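You operate a simulated robot arm through the tools that you are given. There is no shell and no other tool.

The job below is to be done with a simulated two-armed robot. You get a single attempt, and the scene is never put back.

TASK
Dust the block's top on the round plate and wax it from the tin with the blue knob.
Fine: use the white pad and put it back; the lid goes back on; the block stays on the plate.

The check looks at the end state, three seconds after you hand in, the way a careful person would. Anything else that was tipped, shoved, dropped, spilled or broken makes it a failure. A push-on lid holds only when it is set on centred and level and pressed home; a screw cap is set on level and turned clockwise until tight.

THE ROBOT
Two 7-joint arms with two-finger parallel grippers on one trunk that stands fixed in place. Base frame: the origin is at the foot of the trunk, x ahead of it, y to its left, z up; the work surface is at about z = 0.95. Lengths are in m, angles in degrees, forces in N, time in s.
The left shoulder is at [0.07, 0.187, 1.34], the right one opposite. With the tool pointing down near the work surface each hand reaches from about 0.28 to 0.78 m from the base axis, measured 20 degrees to its own side. Payload 3.91 kg a hand.
Tool frame (each hand has its own): the origin (TCP) lies between the finger pads and is the grasp point; the fingertips stand 0.03 m ahead of it; z points along the fingers, y is the line along which they close. Largest opening 0.11 m; finger width 0.02, thickness 0.01; the body of the gripper, 0.048 by 0.112 m, starts 0.055 m behind the TCP.
Orientation is told as [roll, pitch, yaw] about the base's x, y, z axes, in that order, counted from this pose: with the fingers straight down and closing along the base's y, the tool's x points along the base's -x, its y along +y and its z along -z.

THE INTERFACE
- The arms move only by the tool jog_arm. It takes "left_steps", "right_steps" or both (then of equal length, played together; a hand with none holds still); each is a list that holds one entry, the list of rows, each a list of 6 numbers: the shift along the tool's x, y, z in m, then the turn, a rotation vector about the tool's x, y, z in degrees. In form: [[[dx, dy, dz, ax, ay, az], ...]]. A call has 1 to 20 rows; each row is the pose to reach, as a shift and turn from the pose commanded when the call began, along the tool's axes at that moment. "left_gripper" and "right_gripper" are, for a hand that has rows, the finger opening in m, from 0 to 0.11, set as the call begins (left out, the last holds). A row lasts 0.2 s, in which the tool goes at most 0.05 m and 8.6 degrees; a call with a longer step from one row to the next is refused whole, and so is a gripper value outside its range. Where a pose cannot be reached the arm comes as near as it can. A force on the tool above 40 N (or 10 N above the force at the start of the call, whichever is more), or a blocked arm, ends the call early, and 0.2 s more pass. Each finger travels about 0.072 m/s and halts on what it meets, pressing with about 34 N; the grip force reading is that of the motor and also rises with nothing between the fingers. The clock runs only during rows and for 0.2 s after the last one: add rows that repeat a pose to give the fingers time. It gives the time, the measured TCP pose, the force on the tool (base axes), the opening and the grip force at its end, in the units of the frame above (readings bear some noise), with the torque about the TCP (base axes, N m) and any sound that the robot's microphone picked up.
- Cameras (640 x 400 px; columns grow to the right, rows downward): "scene" is now at [0.111, -0.0462, 1.5604]; the picture's right is [-0.52, -0.85, -0.00], its down [-0.51, 0.31, -0.81] and it looks along [0.69, -0.42, -0.59] (base axes); focal length 358 px, centre (320, 200). "left" rides on the left gripper at [0.072, -0.017, -0.103] in its tool frame; the picture's right is [0.23, 0.97, 0.00], its down [-0.76, 0.18, -0.62] and it looks along [-0.61, 0.14, 0.78] (tool axes); focal length 222 px, centre (320, 200). "right" rides on the right gripper at [0.072, 0.017, -0.103] in its tool frame; the picture's right is [-0.23, 0.97, 0.00], its down [-0.76, -0.18, -0.62] and it looks along [-0.61, -0.14, 0.78] (tool axes); focal length 222 px, centre (320, 200). There is no depth. A picture from a camera that has moved, and an enlarged one, comes with that camera's place and axes in the base frame and with its lens. The place of the scene camera against the robot may be out by one fixed shift of up to 0.018 m in any direction.
- snapshot(camera): a new picture of that camera. No time passes.
- lift_body(by): slides the trunk up (or, below 0, down) by that many m; the arms and the scene camera ride with it, the base frame stays. It gives what a move gives, with no picture.
- pan_tilt(pan, tilt): turns the head with the scene camera to pan (to the left, within 86 degrees either way) and tilt (down, from -29 to 69), counted from straight ahead of the robot. It gives what a move gives.
- zoom(camera, box): a new picture of the part [left, top, right, bottom] of that camera's present view, enlarged. No time passes.
- hand_in(): hands the job in; it is judged then, once.

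Nothing tells you positions but the pictures and the camera data. Unless the task says otherwise, let go and move clear before handing in.

The tools are called as a command line: name --argument value ..., lists and objects as JSON in quotes. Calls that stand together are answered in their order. jog_arm: Moves the arms, as the interface text tells. Its arguments: {"type":"object","properties":{"left_steps":{"type":"array","items":{"type":"array","items":{"type":"array","items":{"type":"number"}}}},"left_gripper":{"type":"number"},"right_steps":{"type":"array","items":{"type":"array","items":{"type":"array","items":{"type":"number"}}}},"right_gripper":{"type":"number"}},"required":[]} The other tools are called the same way: lift_body (by) slides the trunk up or down; pan_tilt (pan, tilt) turns the head that bears the scene camera; snapshot (camera) takes a picture; zoom (camera, box) takes an enlarged picture of a part of a camera's view; hand_in () hands the job in.

At the start:

```text
time_s: 0.0
left_tool_pos: [0.4529, -0.0548, 1.2863]
left_tcp_rot: [0.1, 0.0, 0.1]
left_force: [0.0, -0.6, 0.6]
left_moment: [-0.02, 0.04, 0.02]
left_width: 0.11
left_grip_force: 0.0
right_tool_pos: [0.3745, -0.5275, 1.2624]
right_tcp_rot: [0.0, 0.0, 0.0]
right_force: [-0.2, 0.6, 0.5]
right_moment: [-0.03, -0.01, 0.0]
right_width: 0.1099
right_grip_force: 0.0
trunk travel left (down, up): [-0.85, 0.09]
head pan, tilt: [-31.3, 36.3]
```

scene: 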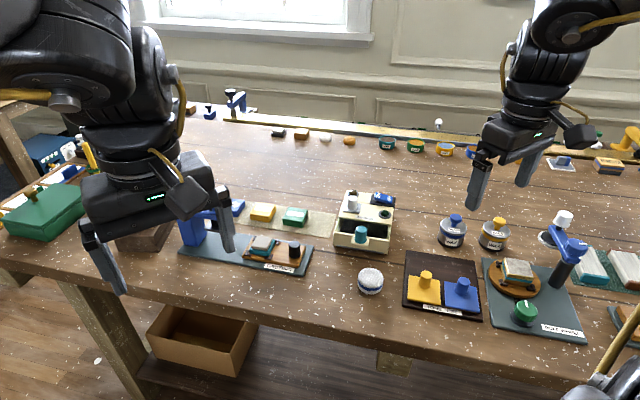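
right: 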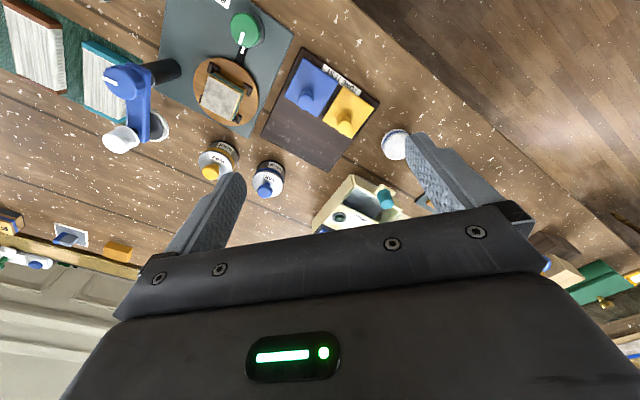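
left: 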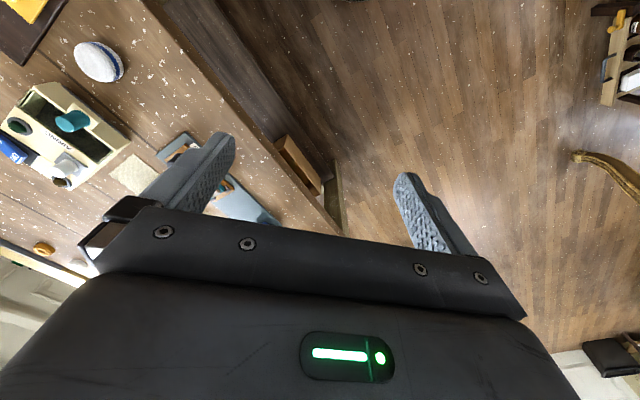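

I see a bench with a round wooden plate carrying a block on a grey mat at the right, two tins (blue knob and yellow knob), a dark tray with yellow and blue handled pads, and a white round pad or brush. I'll zoom in on these before moving anything.

zoom --camera "scene" --box '[340, 190, 500, 330]'

zoom --camera "scene" --box '[470, 200, 640, 350]'

zoom --camera "scene" --box '[170, 180, 420, 290]'

zoom --camera "right" --box '[160, 0, 460, 240]'

```text
2.86 times, centred on (420, 260) of scene
camera zoom: at [0.111, -0.0462, 1.5604], right [-0.52, -0.85, 0.0], down [-0.51, 0.31, -0.81], along [0.69, -0.42, -0.59], focal length 1022 px, centre (34, 29)
```

zoom: 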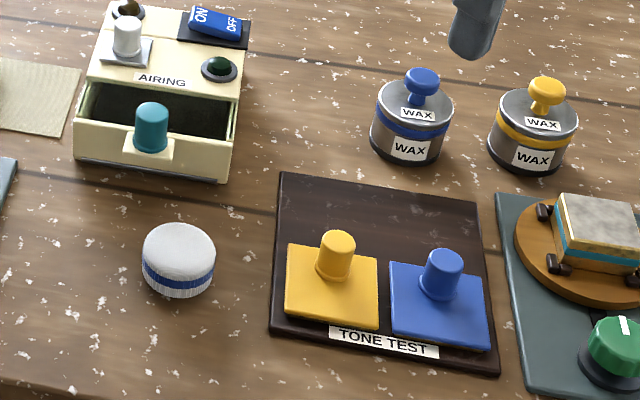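

```text
2.67 times, centred on (555, 275) of scene
camera zoom: at [0.111, -0.0462, 1.5604], right [-0.52, -0.85, 0.0], down [-0.51, 0.31, -0.81], along [0.69, -0.42, -0.59], focal length 954 px, centre (-307, 0)
```

zoom: 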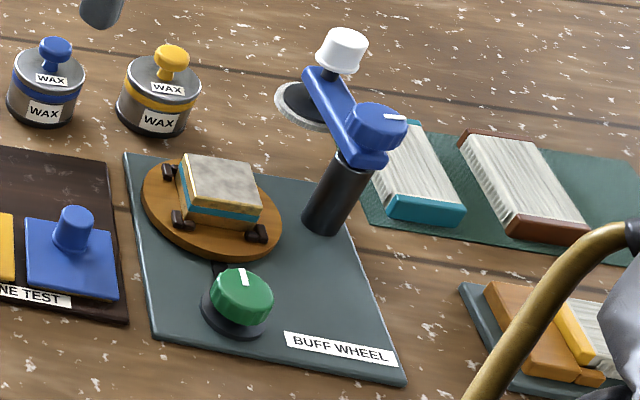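

```text
2.56 times, centred on (295, 235) of scene
camera zoom: at [0.111, -0.0462, 1.5604], right [-0.52, -0.85, 0.0], down [-0.51, 0.31, -0.81], along [0.69, -0.42, -0.59], focal length 916 px, centre (384, 110)
```

zoom: 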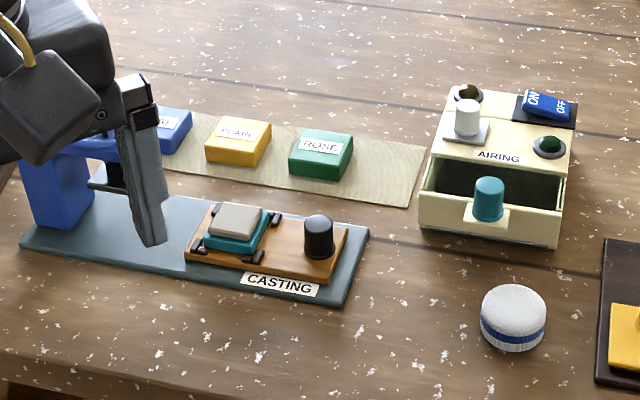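

```text
1.67 times, centred on (310, 120) of right
camera zoom: at [0.3024, -0.5104, 1.3652], right [0.23, 0.97, 0.0], down [0.76, -0.18, 0.62], along [0.61, -0.14, -0.78], focal length 370 px, centre (337, 333)
```

zoom: 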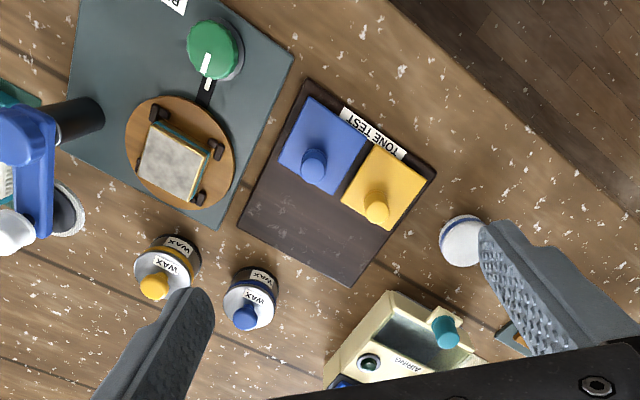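

The buff wheel has a round plate with a clamped, dusty block, and several brushes or pads could be meant. I'll turn the head to see the rest of the bench before deciding what the white pad is.

pan_tilt --pan -60 --tilt 36

snapshot --camera "scene"

zoom --camera "scene" --box '[160, 150, 400, 300]'

zoom --camera "scene" --box '[380, 150, 640, 312]'

zoom --camera "scene" --box '[0, 100, 320, 300]'

```text
time_s: 0.9
left_tool_pos: [0.4538, -0.055, 1.2864]
left_tcp_rot: [0.0, 0.0, 0.1]
left_force: [-0.3, -0.5, 0.7]
left_moment: [0.01, 0.01, 0.01]
left_width: 0.1097
left_grip_force: 0.0
right_tool_pos: [0.3734, -0.5274, 1.2616]
right_tcp_rot: [0.0, -0.1, 0.1]
right_force: [-0.4, 0.9, -0.6]
right_moment: [-0.02, -0.01, -0.04]
right_width: 0.11
right_grip_force: 0.0
trunk travel left (down, up): [-0.85, 0.09]
head pan, tilt: [-60.0, 36.0]
```

```text
taken
camera scene: at [0.0803, -0.0764, 1.5609], right [-0.87, -0.5, 0.0], down [-0.29, 0.51, -0.81], along [0.41, -0.7, -0.59], focal length 358 px, centre (320, 200)
```

scene: 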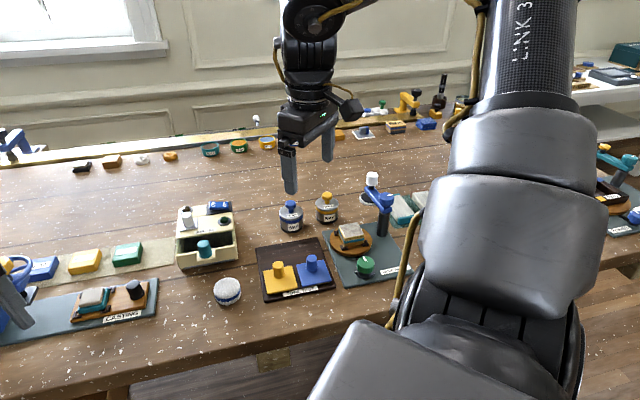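

```text
2.67 times, centred on (280, 225) of scene
camera zoom: at [0.0803, -0.0764, 1.5609], right [-0.87, -0.5, 0.0], down [-0.29, 0.51, -0.81], along [0.41, -0.7, -0.59], focal length 954 px, centre (427, 133)
```

zoom: 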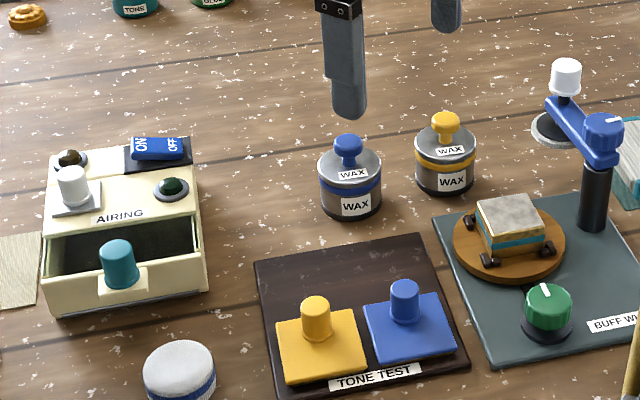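

```text
2.46 times, centred on (510, 231) of scene
camera zoom: at [0.0803, -0.0764, 1.5609], right [-0.87, -0.5, 0.0], down [-0.29, 0.51, -0.81], along [0.41, -0.7, -0.59], focal length 881 px, centre (-148, 124)
```

zoom: 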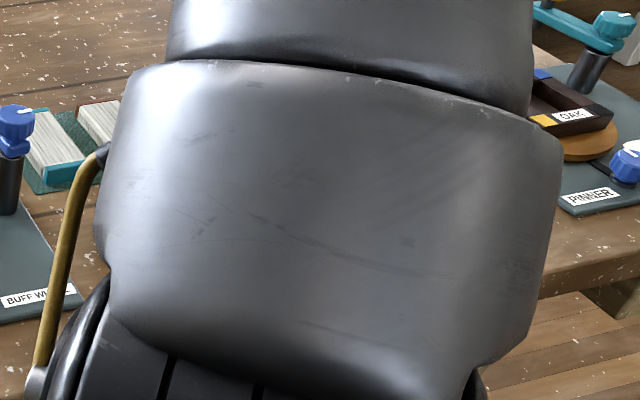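

```text
2.00 times, centred on (160, 200) of scene
camera zoom: at [0.0803, -0.0764, 1.5609], right [-0.87, -0.5, 0.0], down [-0.29, 0.51, -0.81], along [0.41, -0.7, -0.59], focal length 716 px, centre (640, 200)
```

zoom: 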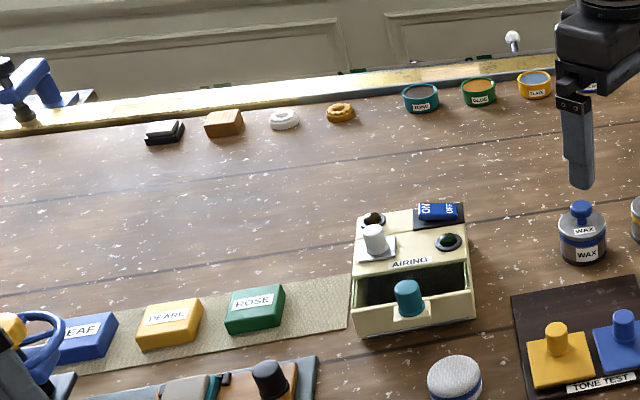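

There are further stations such as LEAF, PEARL, ROSE and PINNER. I'll look left and straight ahead as well.

pan_tilt --pan 10 --tilt 30

snapshot --camera "scene"

pan_tilt --pan 50 --tilt 36

snapshot --camera "scene"

pan_tilt --pan -20 --tilt 25

snapshot --camera "scene"

zoom --camera "scene" --box '[240, 60, 560, 200]'

```text
time_s: 2.3
left_tool_pos: [0.4555, -0.0561, 1.287]
left_tcp_rot: [0.0, 0.1, 0.1]
left_force: [-0.2, 1.0, -0.1]
left_moment: [0.0, -0.01, 0.03]
left_width: 0.1099
left_grip_force: 0.0
right_tool_pos: [0.3752, -0.5271, 1.2627]
right_tcp_rot: [0.0, 0.0, 0.0]
right_force: [-0.5, 0.6, -0.6]
right_moment: [0.01, 0.03, 0.02]
right_width: 0.1102
right_grip_force: 0.0
trunk travel left (down, up): [-0.85, 0.09]
head pan, tilt: [10.0, 30.0]
```

```text
taken
camera scene: at [0.1255, 0.0149, 1.5702], right [0.17, -0.98, 0.0], down [-0.49, -0.09, -0.87], along [0.85, 0.15, -0.5], focal length 358 px, centre (320, 200)
```

scene: 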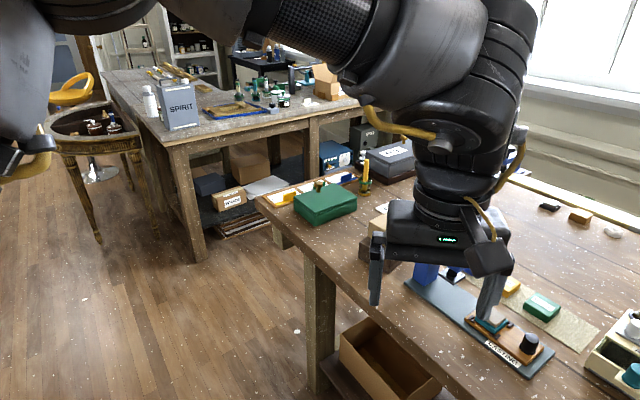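

```text
time_s: 3.4
left_tool_pos: [0.454, -0.0555, 1.2851]
left_tcp_rot: [0.0, 0.1, 0.1]
left_force: [-0.1, 0.2, 0.3]
left_moment: [-0.02, 0.03, -0.01]
left_width: 0.11
left_grip_force: 0.0
right_tool_pos: [0.3737, -0.5281, 1.2616]
right_tcp_rot: [0.0, 0.0, 0.0]
right_force: [-0.2, -0.6, 0.1]
right_moment: [-0.01, 0.03, -0.01]
right_width: 0.1099
right_grip_force: 0.1
trunk travel left (down, up): [-0.85, 0.09]
head pan, tilt: [50.0, 36.0]
```

```text
taken
camera scene: at [0.0927, 0.0662, 1.5609], right [0.77, -0.64, 0.0], down [-0.38, -0.45, -0.81], along [0.52, 0.62, -0.59], focal length 358 px, centre (320, 200)
```

scene: 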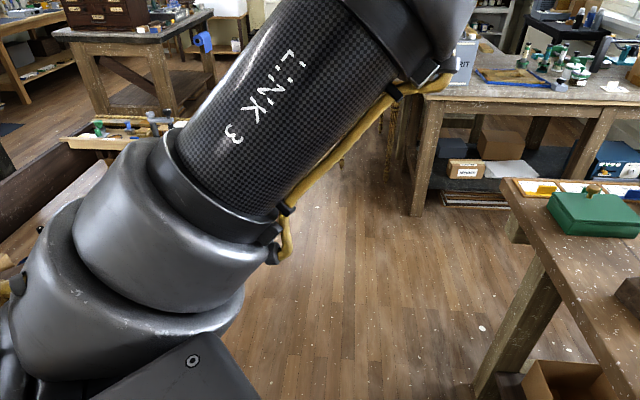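

```text
time_s: 4.8
left_tool_pos: [0.4546, -0.0555, 1.2867]
left_tcp_rot: [0.0, 0.0, 0.2]
left_force: [0.2, 0.8, 0.1]
left_moment: [-0.03, -0.02, -0.03]
left_width: 0.11
left_grip_force: 0.0
right_tool_pos: [0.3742, -0.5277, 1.2619]
right_tcp_rot: [0.0, 0.0, 0.0]
right_force: [0.6, 0.1, -0.9]
right_moment: [-0.01, 0.0, -0.01]
right_width: 0.11
right_grip_force: 0.1
trunk travel left (down, up): [-0.85, 0.09]
head pan, tilt: [-20.0, 25.0]
```

```text
taken
camera scene: at [0.1231, -0.0322, 1.5782], right [-0.34, -0.94, 0.0], down [-0.4, 0.14, -0.91], along [0.85, -0.31, -0.42], focal length 358 px, centre (320, 200)
```

scene: 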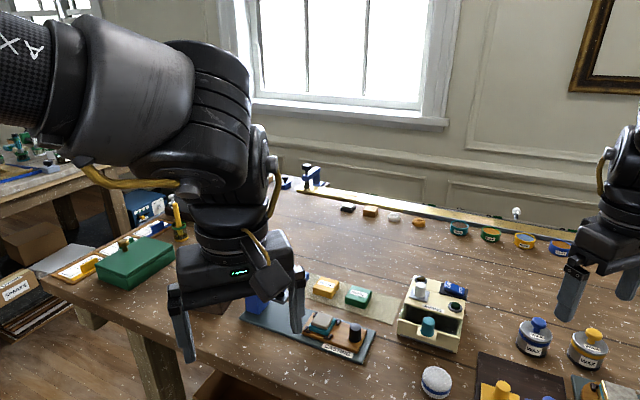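

```text
2.00 times, centred on (400, 130) of scene
camera zoom: at [0.1231, -0.0322, 1.5782], right [-0.34, -0.94, 0.0], down [-0.4, 0.14, -0.91], along [0.85, -0.31, -0.42], focal length 716 px, centre (160, 340)
```

zoom: 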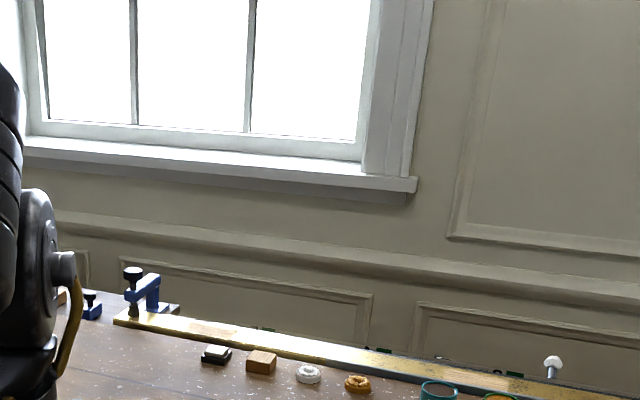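

I need sharper views of the possible pads and of the buff wheel. I'll take zooms from the right wrist camera first.

zoom --camera "right" --box '[0, 0, 200, 160]'

zoom --camera "right" --box '[160, 0, 320, 130]'

zoom --camera "right" --box '[180, 110, 440, 240]'

zoom --camera "left" --box '[0, 0, 240, 240]'

```text
2.50 times, centred on (100, 80) of right
camera zoom: at [0.3025, -0.5103, 1.3652], right [0.23, 0.97, 0.0], down [0.76, -0.18, 0.62], along [0.61, -0.14, -0.78], focal length 555 px, centre (870, 500)
```

zoom: 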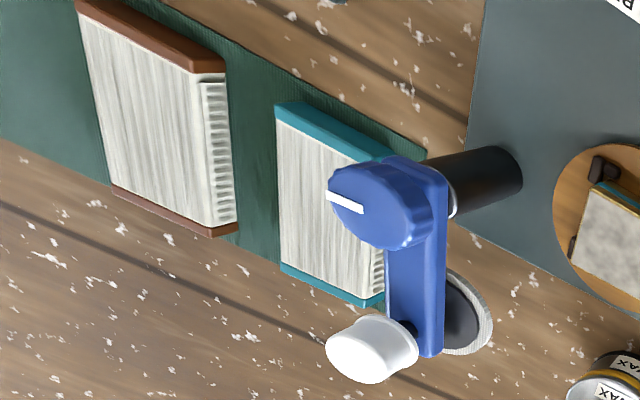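

```text
3.08 times, centred on (240, 65) of right
camera zoom: at [0.3025, -0.5103, 1.3652], right [0.23, 0.97, 0.0], down [0.76, -0.18, 0.62], along [0.61, -0.14, -0.78], focal length 684 px, centre (566, 615)
```

zoom: 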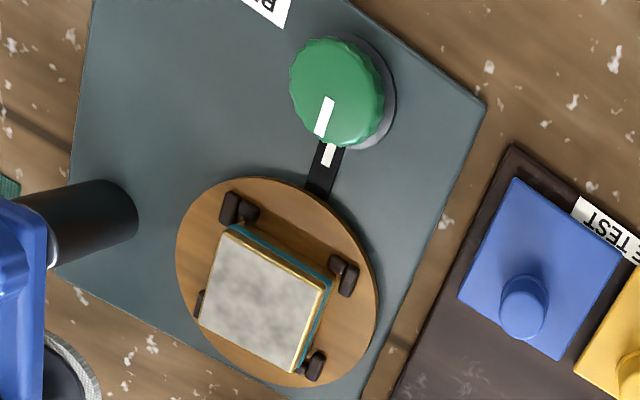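

```text
2.46 times, centred on (310, 175) of right
camera zoom: at [0.3025, -0.5103, 1.3652], right [0.23, 0.97, 0.0], down [0.76, -0.18, 0.62], along [0.61, -0.14, -0.78], focal length 547 px, centre (345, 262)
```

zoom: 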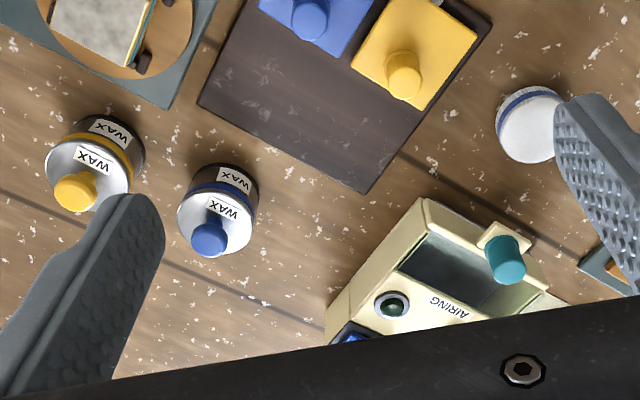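

```text
1.67 times, centred on (120, 120) of left
camera zoom: at [0.3805, -0.071, 1.3894], right [-0.23, 0.97, 0.0], down [0.76, 0.18, 0.62], along [0.61, 0.14, -0.78], focal length 370 px, centre (653, 333)
```

zoom: 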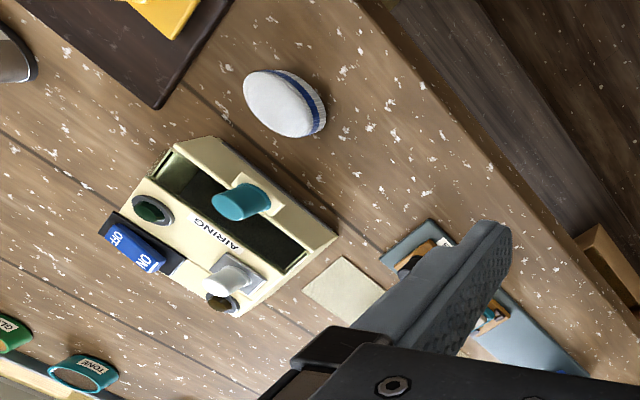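

The white round pad with the blue band stands alone at about (0.51, -0.41), the blue-knob tin at about (0.53, -0.69), and the block at about (0.35, -0.675). I'll move the right hand closer to get a sharp look at the pad.

jog_arm --right_steps '[[[-0.006, 0.0275, 0.028, 0, 0, 0], [-0.012, 0.055, 0.056, 0, 0, 0], [-0.018, 0.0825, 0.084, 0, 0, 0], [-0.024, 0.11, 0.112, 0, 0, 0], [-0.03, 0.1375, 0.14, 0, 0, 0], [-0.03, 0.1375, 0.14, 0, 0, 0]]]'

snapshot --camera "right"

zoom --camera "right" --box '[220, 80, 420, 210]'

```text
time_s: 6.2
left_tool_pos: [0.4529, -0.0554, 1.2869]
left_tcp_rot: [0.0, -0.1, 0.1]
left_force: [0.5, -0.1, 0.0]
left_moment: [-0.01, -0.01, 0.03]
left_width: 0.1099
left_grip_force: 0.1
right_tool_pos: [0.4015, -0.3899, 1.1223]
right_tcp_rot: [0.0, -0.1, -0.1]
right_force: [0.1, 0.2, 0.6]
right_moment: [-0.01, 0.01, -0.02]
right_width: 0.1098
right_grip_force: 0.0
trunk travel left (down, up): [-0.85, 0.09]
head pan, tilt: [-20.0, 25.0]
```

```text
taken
camera right: at [0.3295, -0.3727, 1.2252], right [0.23, 0.97, 0.0], down [0.76, -0.18, 0.62], along [0.61, -0.14, -0.78], focal length 222 px, centre (320, 200)
```

right: 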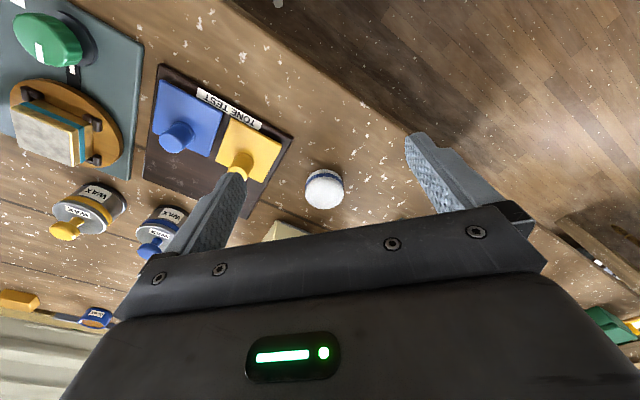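

```text
3.08 times, centred on (320, 145) of right
camera zoom: at [0.3295, -0.3727, 1.2252], right [0.23, 0.97, 0.0], down [0.76, -0.18, 0.62], along [0.61, -0.14, -0.78], focal length 684 px, centre (320, 369)
```

zoom: 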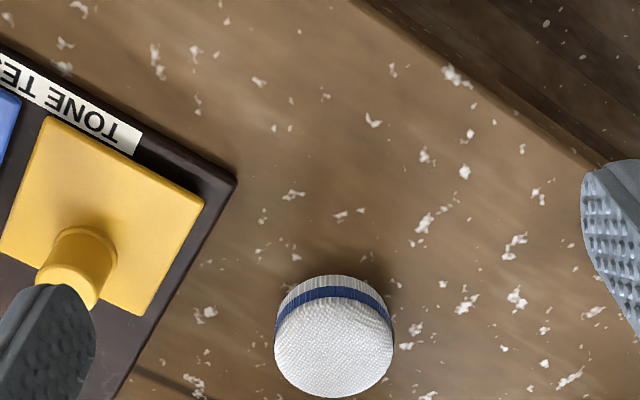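

The pad is a short drum, about 53 mm across, at about (0.509, -0.409). Next I'll look at the tins and the block from here.

zoom --camera "right" --box '[30, 150, 200, 270]'

zoom --camera "right" --box '[0, 0, 160, 180]'

pan_tilt --pan -50 --tilt 45

snapshot --camera "scene"

zoom --camera "scene" --box '[340, 60, 600, 230]'

```text
3.33 times, centred on (115, 210) of right
camera zoom: at [0.3295, -0.3727, 1.2252], right [0.23, 0.97, 0.0], down [0.76, -0.18, 0.62], along [0.61, -0.14, -0.78], focal length 740 px, centre (1003, 167)
```

zoom: 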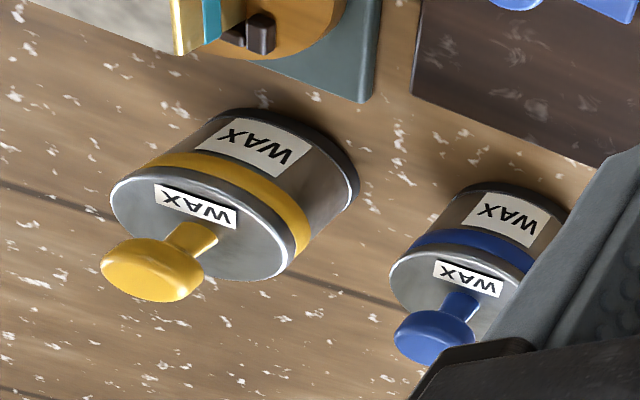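

```text
2.22 times, centred on (80, 90) of right
camera zoom: at [0.3295, -0.3727, 1.2252], right [0.23, 0.97, 0.0], down [0.76, -0.18, 0.62], along [0.61, -0.14, -0.78], focal length 494 px, centre (853, 444)
```

zoom: 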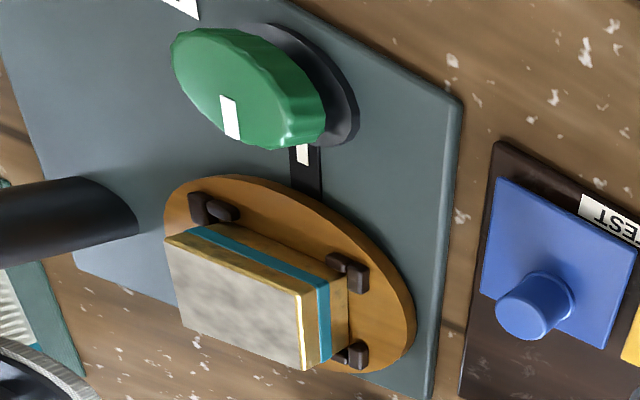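

```text
time_s: 7.2
left_tool_pos: [0.4545, -0.0557, 1.2854]
left_tcp_rot: [0.0, 0.0, 0.1]
left_force: [0.0, -0.1, 0.4]
left_moment: [-0.02, -0.02, 0.01]
left_width: 0.11
left_grip_force: 0.1
right_tool_pos: [0.4027, -0.3897, 1.1214]
right_tcp_rot: [0.0, 0.0, 0.0]
right_force: [0.5, -0.3, 0.4]
right_moment: [-0.04, 0.02, 0.01]
right_width: 0.11
right_grip_force: 0.0
trunk travel left (down, up): [-0.85, 0.09]
head pan, tilt: [-50.0, 45.0]
```

```text
taken
camera scene: at [0.0892, -0.0628, 1.5476], right [-0.77, -0.64, 0.0], down [-0.46, 0.54, -0.71], along [0.46, -0.54, -0.71], focal length 358 px, centre (320, 200)
```

scene: 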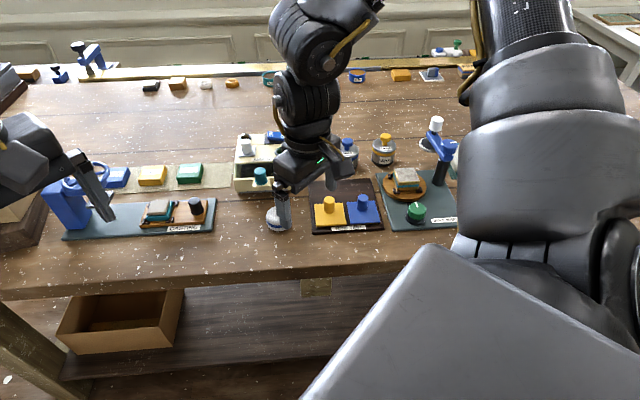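

```text
2.35 times, centred on (470, 145) of scene
camera zoom: at [0.0892, -0.0628, 1.5476], right [-0.77, -0.64, 0.0], down [-0.46, 0.54, -0.71], along [0.46, -0.54, -0.71], focal length 842 px, centre (-33, 329)
```

zoom: 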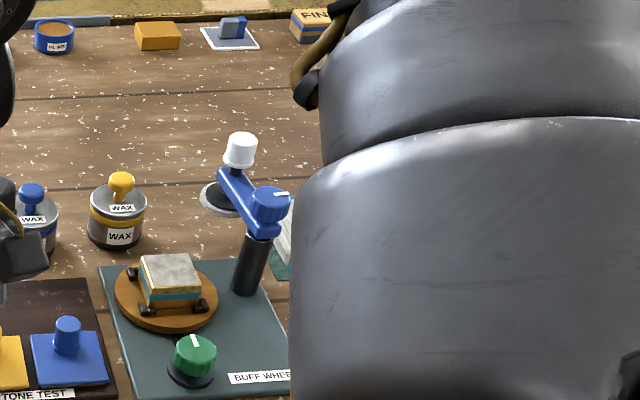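

The tins have push-on lids with mushroom knobs, and the block is seated between four dogs on the plate. I'll turn the right hand to look at the buff wheel and the items beside it.

jog_arm --right_steps '[[[0.03, -0.033, -0.0125, 0, 0, 7.5], [0.06, -0.066, -0.025, 0, 0, 15], [0.09, -0.1, -0.0375, 0, 0, 22.5], [0.12, -0.133, -0.05, 0, 0, 30], [0.15, -0.166, -0.0625, 0, 0, 37.5], [0.18, -0.2, -0.075, 0, 0, 45], [0.18, -0.2, -0.075, 0, 0, 45]]]'

snapshot --camera "right"

zoom --camera "right" --box '[0, 0, 320, 200]'

zoom --camera "right" --box '[220, 60, 420, 190]'

```text
time_s: 8.8
left_tool_pos: [0.4543, -0.0558, 1.2862]
left_tcp_rot: [0.1, 0.1, 0.1]
left_force: [-0.2, 0.1, 0.0]
left_moment: [0.05, 0.05, 0.01]
left_width: 0.1099
left_grip_force: 0.0
right_tool_pos: [0.2251, -0.5925, 1.1967]
right_tcp_rot: [0.0, 0.0, -45.0]
right_force: [0.5, 0.4, 0.4]
right_moment: [0.04, 0.01, -0.04]
right_width: 0.11
right_grip_force: 0.0
trunk travel left (down, up): [-0.85, 0.09]
head pan, tilt: [-50.0, 45.0]
```

```text
taken
camera right: at [0.1856, -0.5292, 1.2994], right [0.85, 0.53, 0.0], down [0.41, -0.66, 0.62], along [0.33, -0.53, -0.78], focal length 222 px, centre (320, 200)
```

right: 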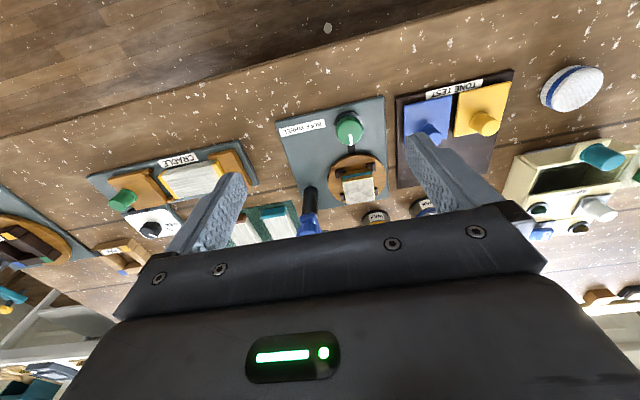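

```text
2.00 times, centred on (160, 100) of right
camera zoom: at [0.1856, -0.5292, 1.2994], right [0.85, 0.53, 0.0], down [0.41, -0.66, 0.62], along [0.33, -0.53, -0.78], focal length 444 px, centre (640, 400)
```

zoom: 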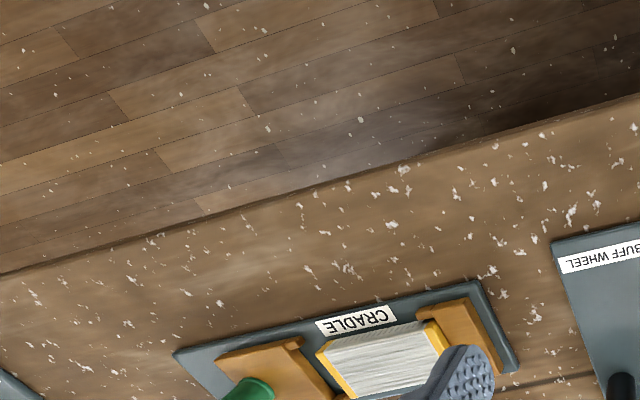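

```text
3.08 times, centred on (320, 125) of right
camera zoom: at [0.1856, -0.5292, 1.2994], right [0.85, 0.53, 0.0], down [0.41, -0.66, 0.62], along [0.33, -0.53, -0.78], focal length 684 px, centre (320, 431)
```

zoom: 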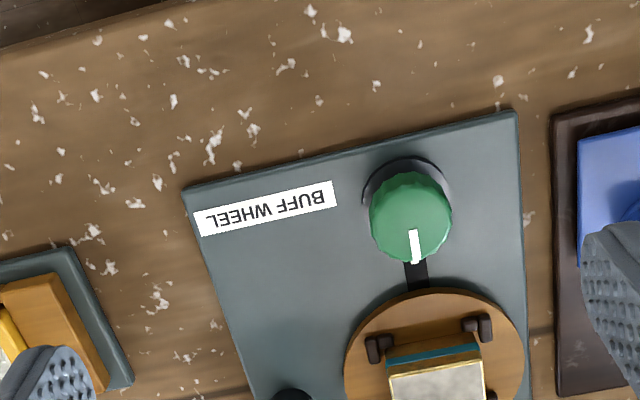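

The other items turn out to be books, so the round white pad is the applicator. I'll move in for a closer look at the block and the buff wheel.

jog_arm --right_steps '[[[-0.022, 0.017, 0.0333, 0, 0, 0], [-0.044, 0.034, 0.0667, 0, 0, 0], [-0.066, 0.051, 0.1, 0, 0, 0], [-0.066, 0.051, 0.1, 0, 0, 0]]]'

snapshot --camera "right"

zoom --camera "right" --box '[230, 120, 410, 230]'

zoom --camera "scene" --box '[300, 110, 480, 230]'

```text
time_s: 9.8
left_tool_pos: [0.4513, -0.0548, 1.2877]
left_tcp_rot: [0.0, -0.1, 0.0]
left_force: [-0.2, 0.3, -0.7]
left_moment: [0.01, -0.03, -0.01]
left_width: 0.11
left_grip_force: 0.0
right_tool_pos: [0.3062, -0.6021, 1.0975]
right_tcp_rot: [0.0, 0.0, -45.1]
right_force: [-0.2, 0.9, 0.2]
right_moment: [0.02, 0.0, 0.01]
right_width: 0.11
right_grip_force: 0.1
trunk travel left (down, up): [-0.85, 0.09]
head pan, tilt: [-50.0, 45.0]
```

```text
taken
camera right: at [0.2678, -0.5389, 1.2011], right [0.85, 0.53, 0.0], down [0.41, -0.66, 0.62], along [0.33, -0.53, -0.78], focal length 222 px, centre (320, 200)
```

right: 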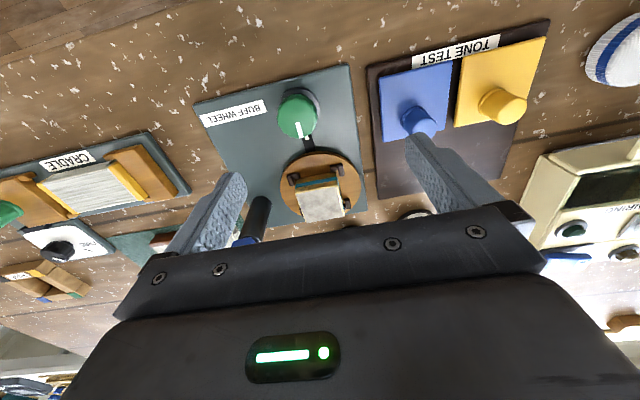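

```text
3.56 times, centred on (320, 175) of right
camera zoom: at [0.2678, -0.5389, 1.2011], right [0.85, 0.53, 0.0], down [0.41, -0.66, 0.62], along [0.33, -0.53, -0.78], focal length 790 px, centre (320, 289)
```

zoom: 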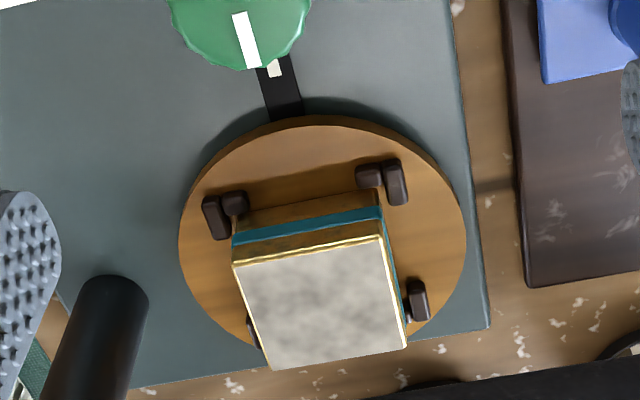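

```text
3.33 times, centred on (390, 170) of scene
camera zoom: at [0.0875, -0.0627, 1.5477], right [-0.77, -0.64, 0.0], down [-0.45, 0.54, -0.71], along [0.46, -0.54, -0.71], focal length 1193 px, centre (87, 300)
```

zoom: 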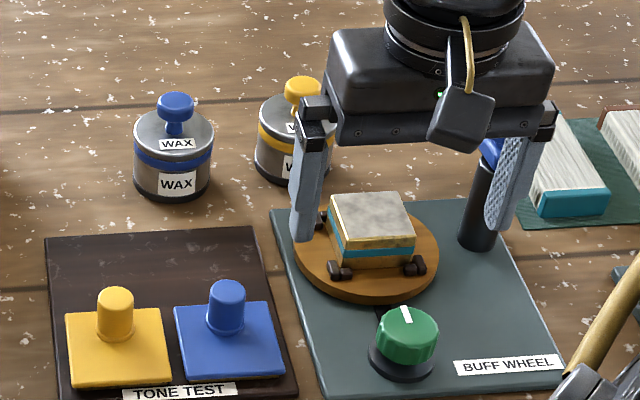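

The block is about 48 mm square, with its top at z≈1.00 and its centre at about (0.357, -0.681). Next I'll look closely at the blue-knob tin to get its position and height.

jog_arm --right_steps '[[[-0.033, 0.029, -0.01, 0, 0, 0], [-0.066, 0.058, -0.02, 0, 0, 0], [-0.099, 0.087, -0.02, 0, 0, 0], [-0.132, 0.117, -0.02, 0, 0, 0], [-0.132, 0.117, -0.02, 0, 0, 0]]]'

snapshot --camera "right"

zoom --camera "right" --box '[230, 120, 410, 230]'

zoom --camera "scene" --box '[280, 100, 460, 220]'

```text
time_s: 11.0
left_tool_pos: [0.4533, -0.0548, 1.2862]
left_tcp_rot: [0.1, 0.0, 0.2]
left_force: [0.6, 0.4, 0.5]
left_moment: [0.02, 0.01, 0.0]
left_width: 0.1097
left_grip_force: 0.1
right_tool_pos: [0.4821, -0.6097, 1.117]
right_tcp_rot: [0.2, 0.0, -44.9]
right_force: [-0.3, -0.1, 0.6]
right_moment: [-0.02, 0.0, 0.03]
right_width: 0.1102
right_grip_force: 0.0
trunk travel left (down, up): [-0.85, 0.09]
head pan, tilt: [-50.0, 45.0]
```

```text
taken
camera right: at [0.4428, -0.5472, 1.22], right [0.85, 0.53, 0.0], down [0.41, -0.66, 0.62], along [0.33, -0.53, -0.78], focal length 222 px, centre (320, 200)
```

right: 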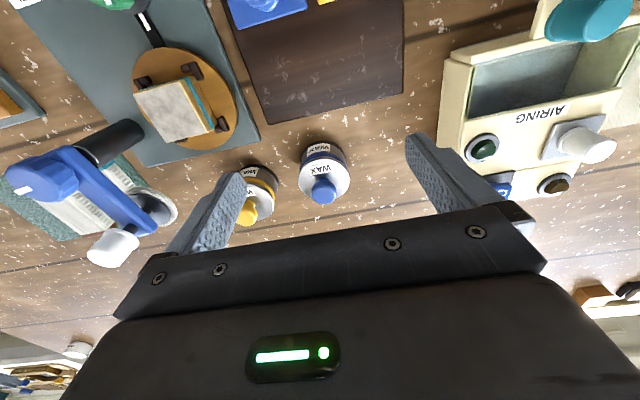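

```text
3.56 times, centred on (320, 175) of right
camera zoom: at [0.4428, -0.5472, 1.22], right [0.85, 0.53, 0.0], down [0.41, -0.66, 0.62], along [0.33, -0.53, -0.78], focal length 790 px, centre (320, 289)
```

zoom: 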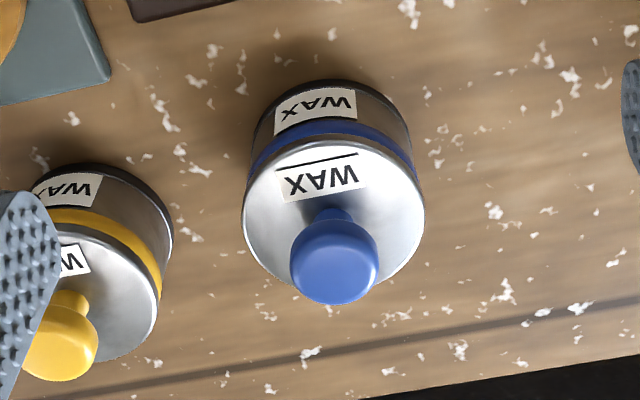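

```text
3.33 times, centred on (370, 160) of scene
camera zoom: at [0.0878, -0.063, 1.5476], right [-0.77, -0.64, 0.0], down [-0.45, 0.54, -0.71], along [0.46, -0.54, -0.71], focal length 1193 px, centre (153, 333)
```

zoom: 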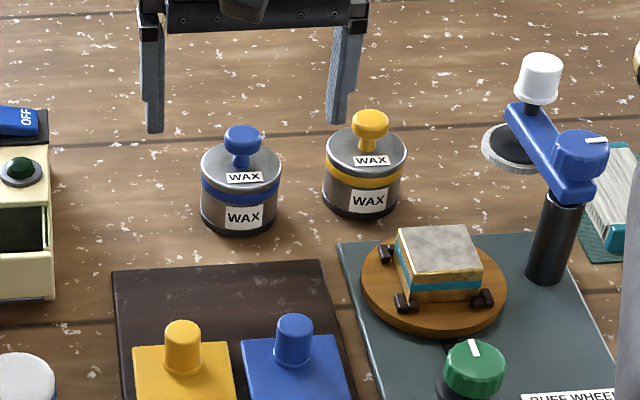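

The blue-knob tin is centred near (0.525, -0.671), with its lid top at about z 0.995 and the knob cap at about 1.01–1.027. I'll bring the right hand over it with the fingers partly closed and check the alignment.

jog_arm --right_steps '[[[-0.037, -0.0065, 0.0, 0, 0, 0], [-0.074, -0.013, 0.0, 0, 0, 0], [-0.074, -0.013, 0.02, 0, 0, 0], [-0.074, -0.013, 0.04, 0, 0, 0], [-0.074, -0.013, 0.04, 0, 0, 0]]]' --right_gripper 0.06

snapshot --camera "right"

zoom --camera "scene" --box '[280, 80, 440, 200]'

zoom --camera "right" --box '[240, 100, 400, 230]'

```text
time_s: 12.2
left_tool_pos: [0.4542, -0.0557, 1.2863]
left_tcp_rot: [0.0, 0.1, 0.0]
left_force: [0.8, 0.1, 0.4]
left_moment: [0.0, 0.04, -0.03]
left_width: 0.1098
left_grip_force: 0.0
right_tool_pos: [0.5284, -0.6733, 1.077]
right_tcp_rot: [0.0, 0.0, -44.9]
right_force: [1.1, 0.1, -0.2]
right_moment: [0.02, 0.04, 0.0]
right_width: 0.0602
right_grip_force: 0.0
trunk travel left (down, up): [-0.85, 0.09]
head pan, tilt: [-50.0, 45.0]
```

```text
taken
camera right: at [0.4892, -0.6105, 1.1799], right [0.85, 0.53, 0.0], down [0.41, -0.66, 0.62], along [0.33, -0.53, -0.78], focal length 222 px, centre (320, 200)
```

right: 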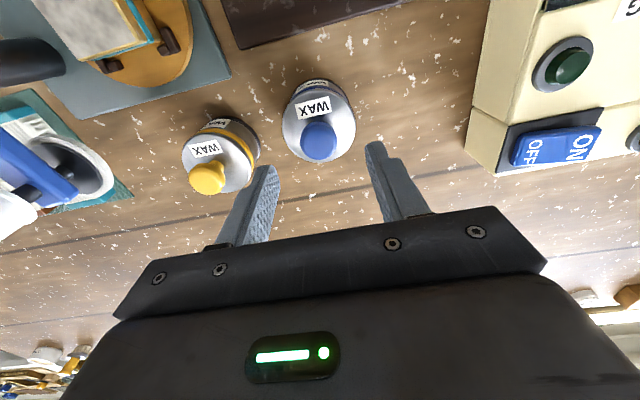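

```text
3.33 times, centred on (360, 140) of scene
camera zoom: at [0.0897, -0.0631, 1.5475], right [-0.77, -0.64, 0.0], down [-0.46, 0.54, -0.71], along [0.45, -0.54, -0.71], focal length 1193 px, centre (187, 400)
```

zoom: 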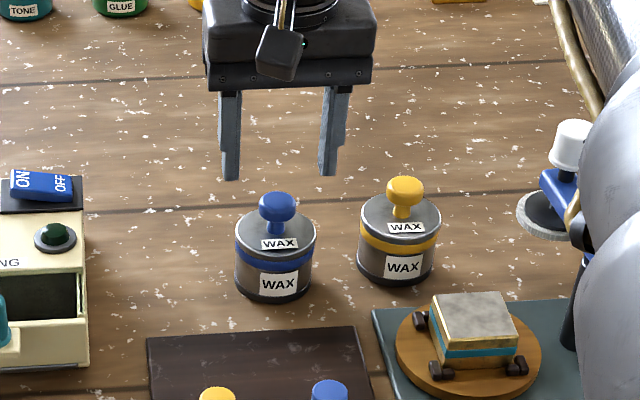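

```text
3.08 times, centred on (320, 165) of right
camera zoom: at [0.4892, -0.6105, 1.1799], right [0.85, 0.53, 0.0], down [0.41, -0.66, 0.62], along [0.33, -0.53, -0.78], focal length 684 px, centre (320, 308)
```

zoom: 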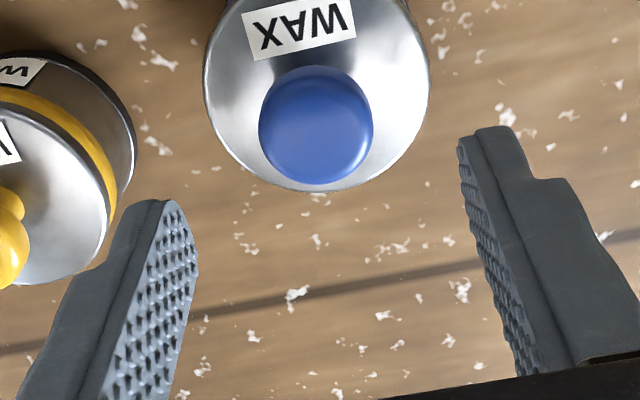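

The knob sits at about (0.525, -0.671), roughly 4 mm nearer than the finger plane. I'll correct for that, descend around the knob and close gently.

jog_arm --right_steps '[[[0.004, -0.0004, 0.0, 0, 0, 0], [0.004, -0.0004, 0.015, 0, 0, 0], [0.004, -0.0004, 0.03, 0, 0, 0], [0.004, -0.0004, 0.043, 0, 0, 0], [0.004, -0.0004, 0.043, 0, 0, 0]]]'

snapshot --camera "right"

zoom --camera "scene" --box '[300, 110, 400, 190]'

```text
time_s: 13.4
left_tool_pos: [0.4537, -0.0551, 1.2864]
left_tcp_rot: [0.0, 0.0, 0.1]
left_force: [0.5, -0.4, -0.8]
left_moment: [0.0, 0.0, 0.01]
left_width: 0.1101
left_grip_force: 0.0
right_tool_pos: [0.5215, -0.6683, 1.0357]
right_tcp_rot: [-0.1, 0.0, -45.0]
right_force: [0.4, 0.3, -0.5]
right_moment: [0.0, 0.03, 0.01]
right_width: 0.0602
right_grip_force: 0.1
trunk travel left (down, up): [-0.85, 0.09]
head pan, tilt: [-50.0, 45.0]
```

```text
taken
camera right: at [0.4834, -0.6054, 1.1375], right [0.85, 0.53, 0.0], down [0.41, -0.66, 0.62], along [0.33, -0.53, -0.78], focal length 222 px, centre (320, 200)
```

right: 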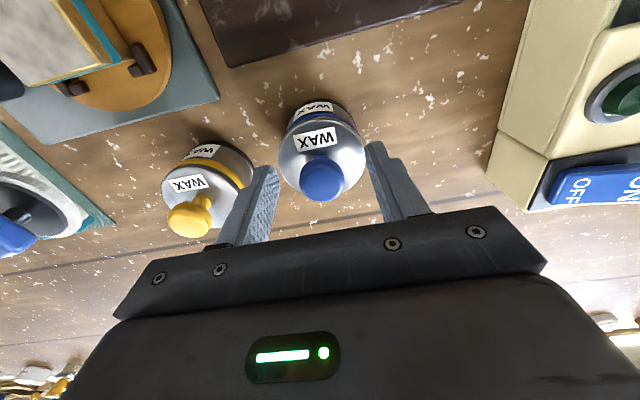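

```text
5.00 times, centred on (350, 150) of scene
camera zoom: at [0.0887, -0.0634, 1.5476], right [-0.77, -0.64, 0.0], down [-0.45, 0.54, -0.71], along [0.45, -0.54, -0.71], focal length 1789 px, centre (170, 450)
```

zoom: 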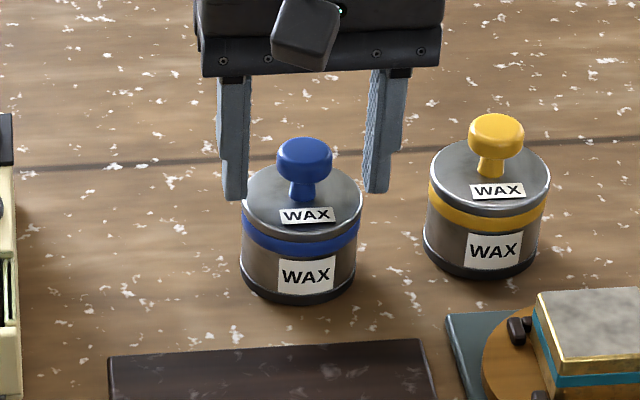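

The fingertips straddle the knob just above the lid. I'll nudge 4 mm onto the centre, go 2 mm lower and close on the knob.

jog_arm --right_steps '[[[-0.004, 0.0005, 0.002, 0, 0, 0], [-0.004, 0.0005, 0.002, 0, 0, 0]]]'

jog_arm --right_steps '[[[0, 0, 0, 0, 0, 0], [0, 0, 0, 0, 0, 0], [0, 0, 0, 0, 0, 0]]]' --right_gripper 0.02

snapshot --camera "right"

zoom --camera "scene" --box '[300, 110, 400, 190]'

```text
time_s: 14.0
left_tool_pos: [0.4544, -0.0558, 1.286]
left_tcp_rot: [0.0, 0.0, 0.1]
left_force: [-0.7, -0.2, 0.9]
left_moment: [-0.02, 0.01, 0.01]
left_width: 0.1102
left_grip_force: 0.1
right_tool_pos: [0.5223, -0.6688, 1.0343]
right_tcp_rot: [0.1, 0.0, -44.8]
right_force: [0.0, -0.1, 0.3]
right_moment: [0.01, 0.03, -0.01]
right_width: 0.0601
right_grip_force: 0.1
right hand out of reach, approached as far as the arm can: row 1, 2
trunk travel left (down, up): [-0.85, 0.09]
head pan, tilt: [-50.0, 45.0]
```

```text
time_s: 14.8
left_tool_pos: [0.4536, -0.0549, 1.2865]
left_tcp_rot: [0.0, 0.0, 0.1]
left_force: [0.0, 0.4, 0.5]
left_moment: [0.01, -0.02, -0.03]
left_width: 0.1098
left_grip_force: 0.1
right_tool_pos: [0.5213, -0.6699, 1.0339]
right_tcp_rot: [0.0, 0.0, -45.0]
right_force: [0.1, -0.3, -0.6]
right_moment: [-0.01, 0.02, -0.02]
right_width: 0.0265
right_grip_force: 33.5
trunk travel left (down, up): [-0.85, 0.09]
head pan, tilt: [-50.0, 45.0]
heard: snap
```

```text
taken
camera right: at [0.4834, -0.6055, 1.1375], right [0.85, 0.53, 0.0], down [0.41, -0.66, 0.62], along [0.33, -0.53, -0.78], focal length 222 px, centre (320, 200)
```

right: 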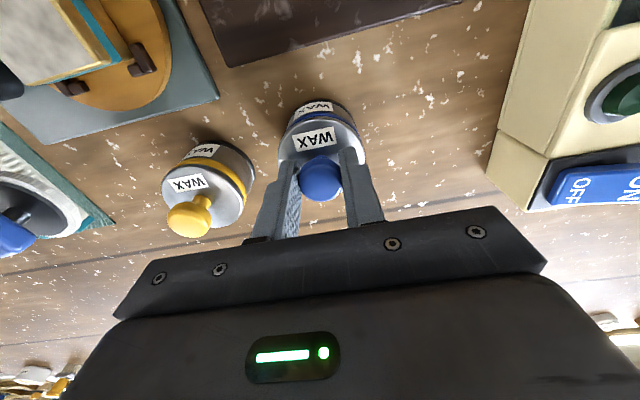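

```text
5.00 times, centred on (350, 150) of scene
camera zoom: at [0.0888, -0.0633, 1.5476], right [-0.77, -0.64, 0.0], down [-0.45, 0.54, -0.71], along [0.45, -0.54, -0.71], focal length 1789 px, centre (170, 450)
```

zoom: 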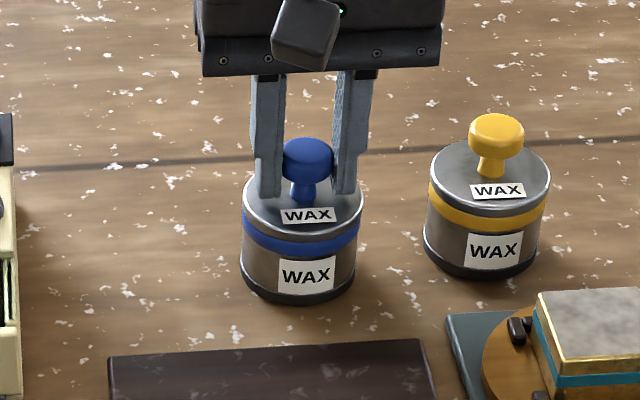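

I heard a snap as the fingers closed, so the lid has probably popped loose, and the hand is at its reach limit here. I'll lift slowly and check whether only the lid comes up.

jog_arm --right_steps '[[[0, 0, -0.004, 0, 0, 0], [0, 0, -0.008, 0, 0, 0], [0, 0, -0.012, 0, 0, 0], [0, 0, -0.012, 0, 0, 0]]]'

zoom --camera "scene" --box '[300, 110, 400, 190]'

snapshot --camera "right"

```text
time_s: 15.8
left_tool_pos: [0.4535, -0.0559, 1.2867]
left_tcp_rot: [0.0, 0.1, 0.2]
left_force: [0.4, 0.1, 0.6]
left_moment: [0.05, 0.01, 0.01]
left_width: 0.1101
left_grip_force: 0.0
right_tool_pos: [0.5223, -0.6692, 1.0465]
right_tcp_rot: [0.0, 0.0, -44.9]
right_force: [-0.3, 0.6, 0.2]
right_moment: [0.04, -0.04, 0.01]
right_width: 0.0261
right_grip_force: 34.4
trunk travel left (down, up): [-0.85, 0.09]
head pan, tilt: [-50.0, 45.0]
```

```text
5.00 times, centred on (350, 150) of scene
camera zoom: at [0.0889, -0.0632, 1.5476], right [-0.77, -0.64, 0.0], down [-0.45, 0.54, -0.71], along [0.45, -0.54, -0.71], focal length 1789 px, centre (170, 450)
```

zoom: 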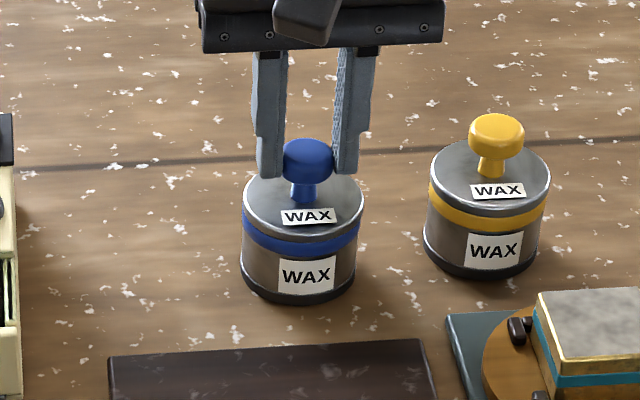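

```text
taken
camera right: at [0.4834, -0.6055, 1.1501], right [0.85, 0.53, 0.0], down [0.41, -0.66, 0.62], along [0.33, -0.53, -0.78], focal length 222 px, centre (320, 200)
```

right: 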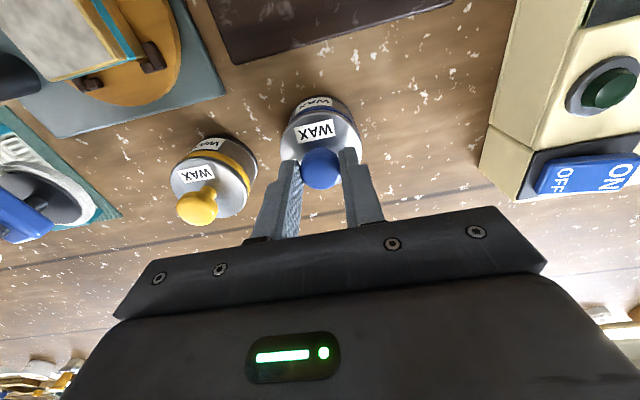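

The lid did not rise; the fingers slid up the knob cap. I'll zoom in on the contact before trying again.

zoom --camera "right" --box '[270, 80, 370, 210]'

zoom --camera "scene" --box '[320, 125, 370, 175]'

```text
3.08 times, centred on (320, 145) of right
camera zoom: at [0.4834, -0.6055, 1.1501], right [0.85, 0.53, 0.0], down [0.41, -0.66, 0.62], along [0.33, -0.53, -0.78], focal length 684 px, centre (320, 369)
```

zoom: 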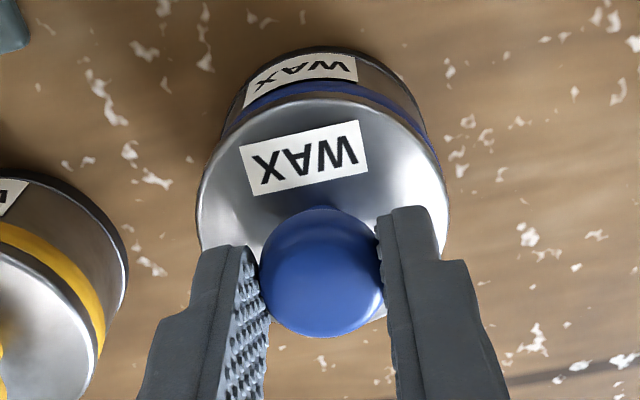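

```text
8.00 times, centred on (345, 150) of scene
camera zoom: at [0.0889, -0.0632, 1.5476], right [-0.77, -0.64, 0.0], down [-0.45, 0.54, -0.71], along [0.45, -0.54, -0.71], focal length 2863 px, centre (120, 600)
```

zoom: 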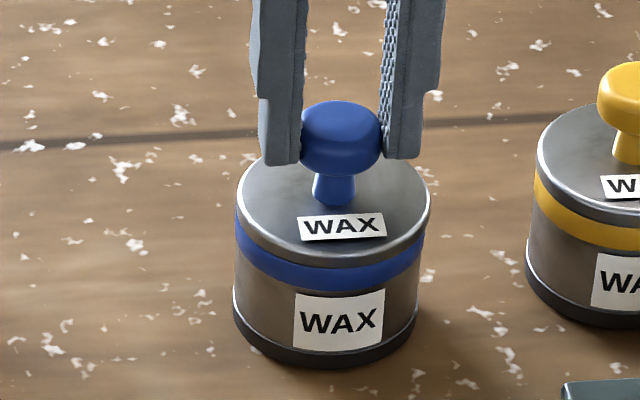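

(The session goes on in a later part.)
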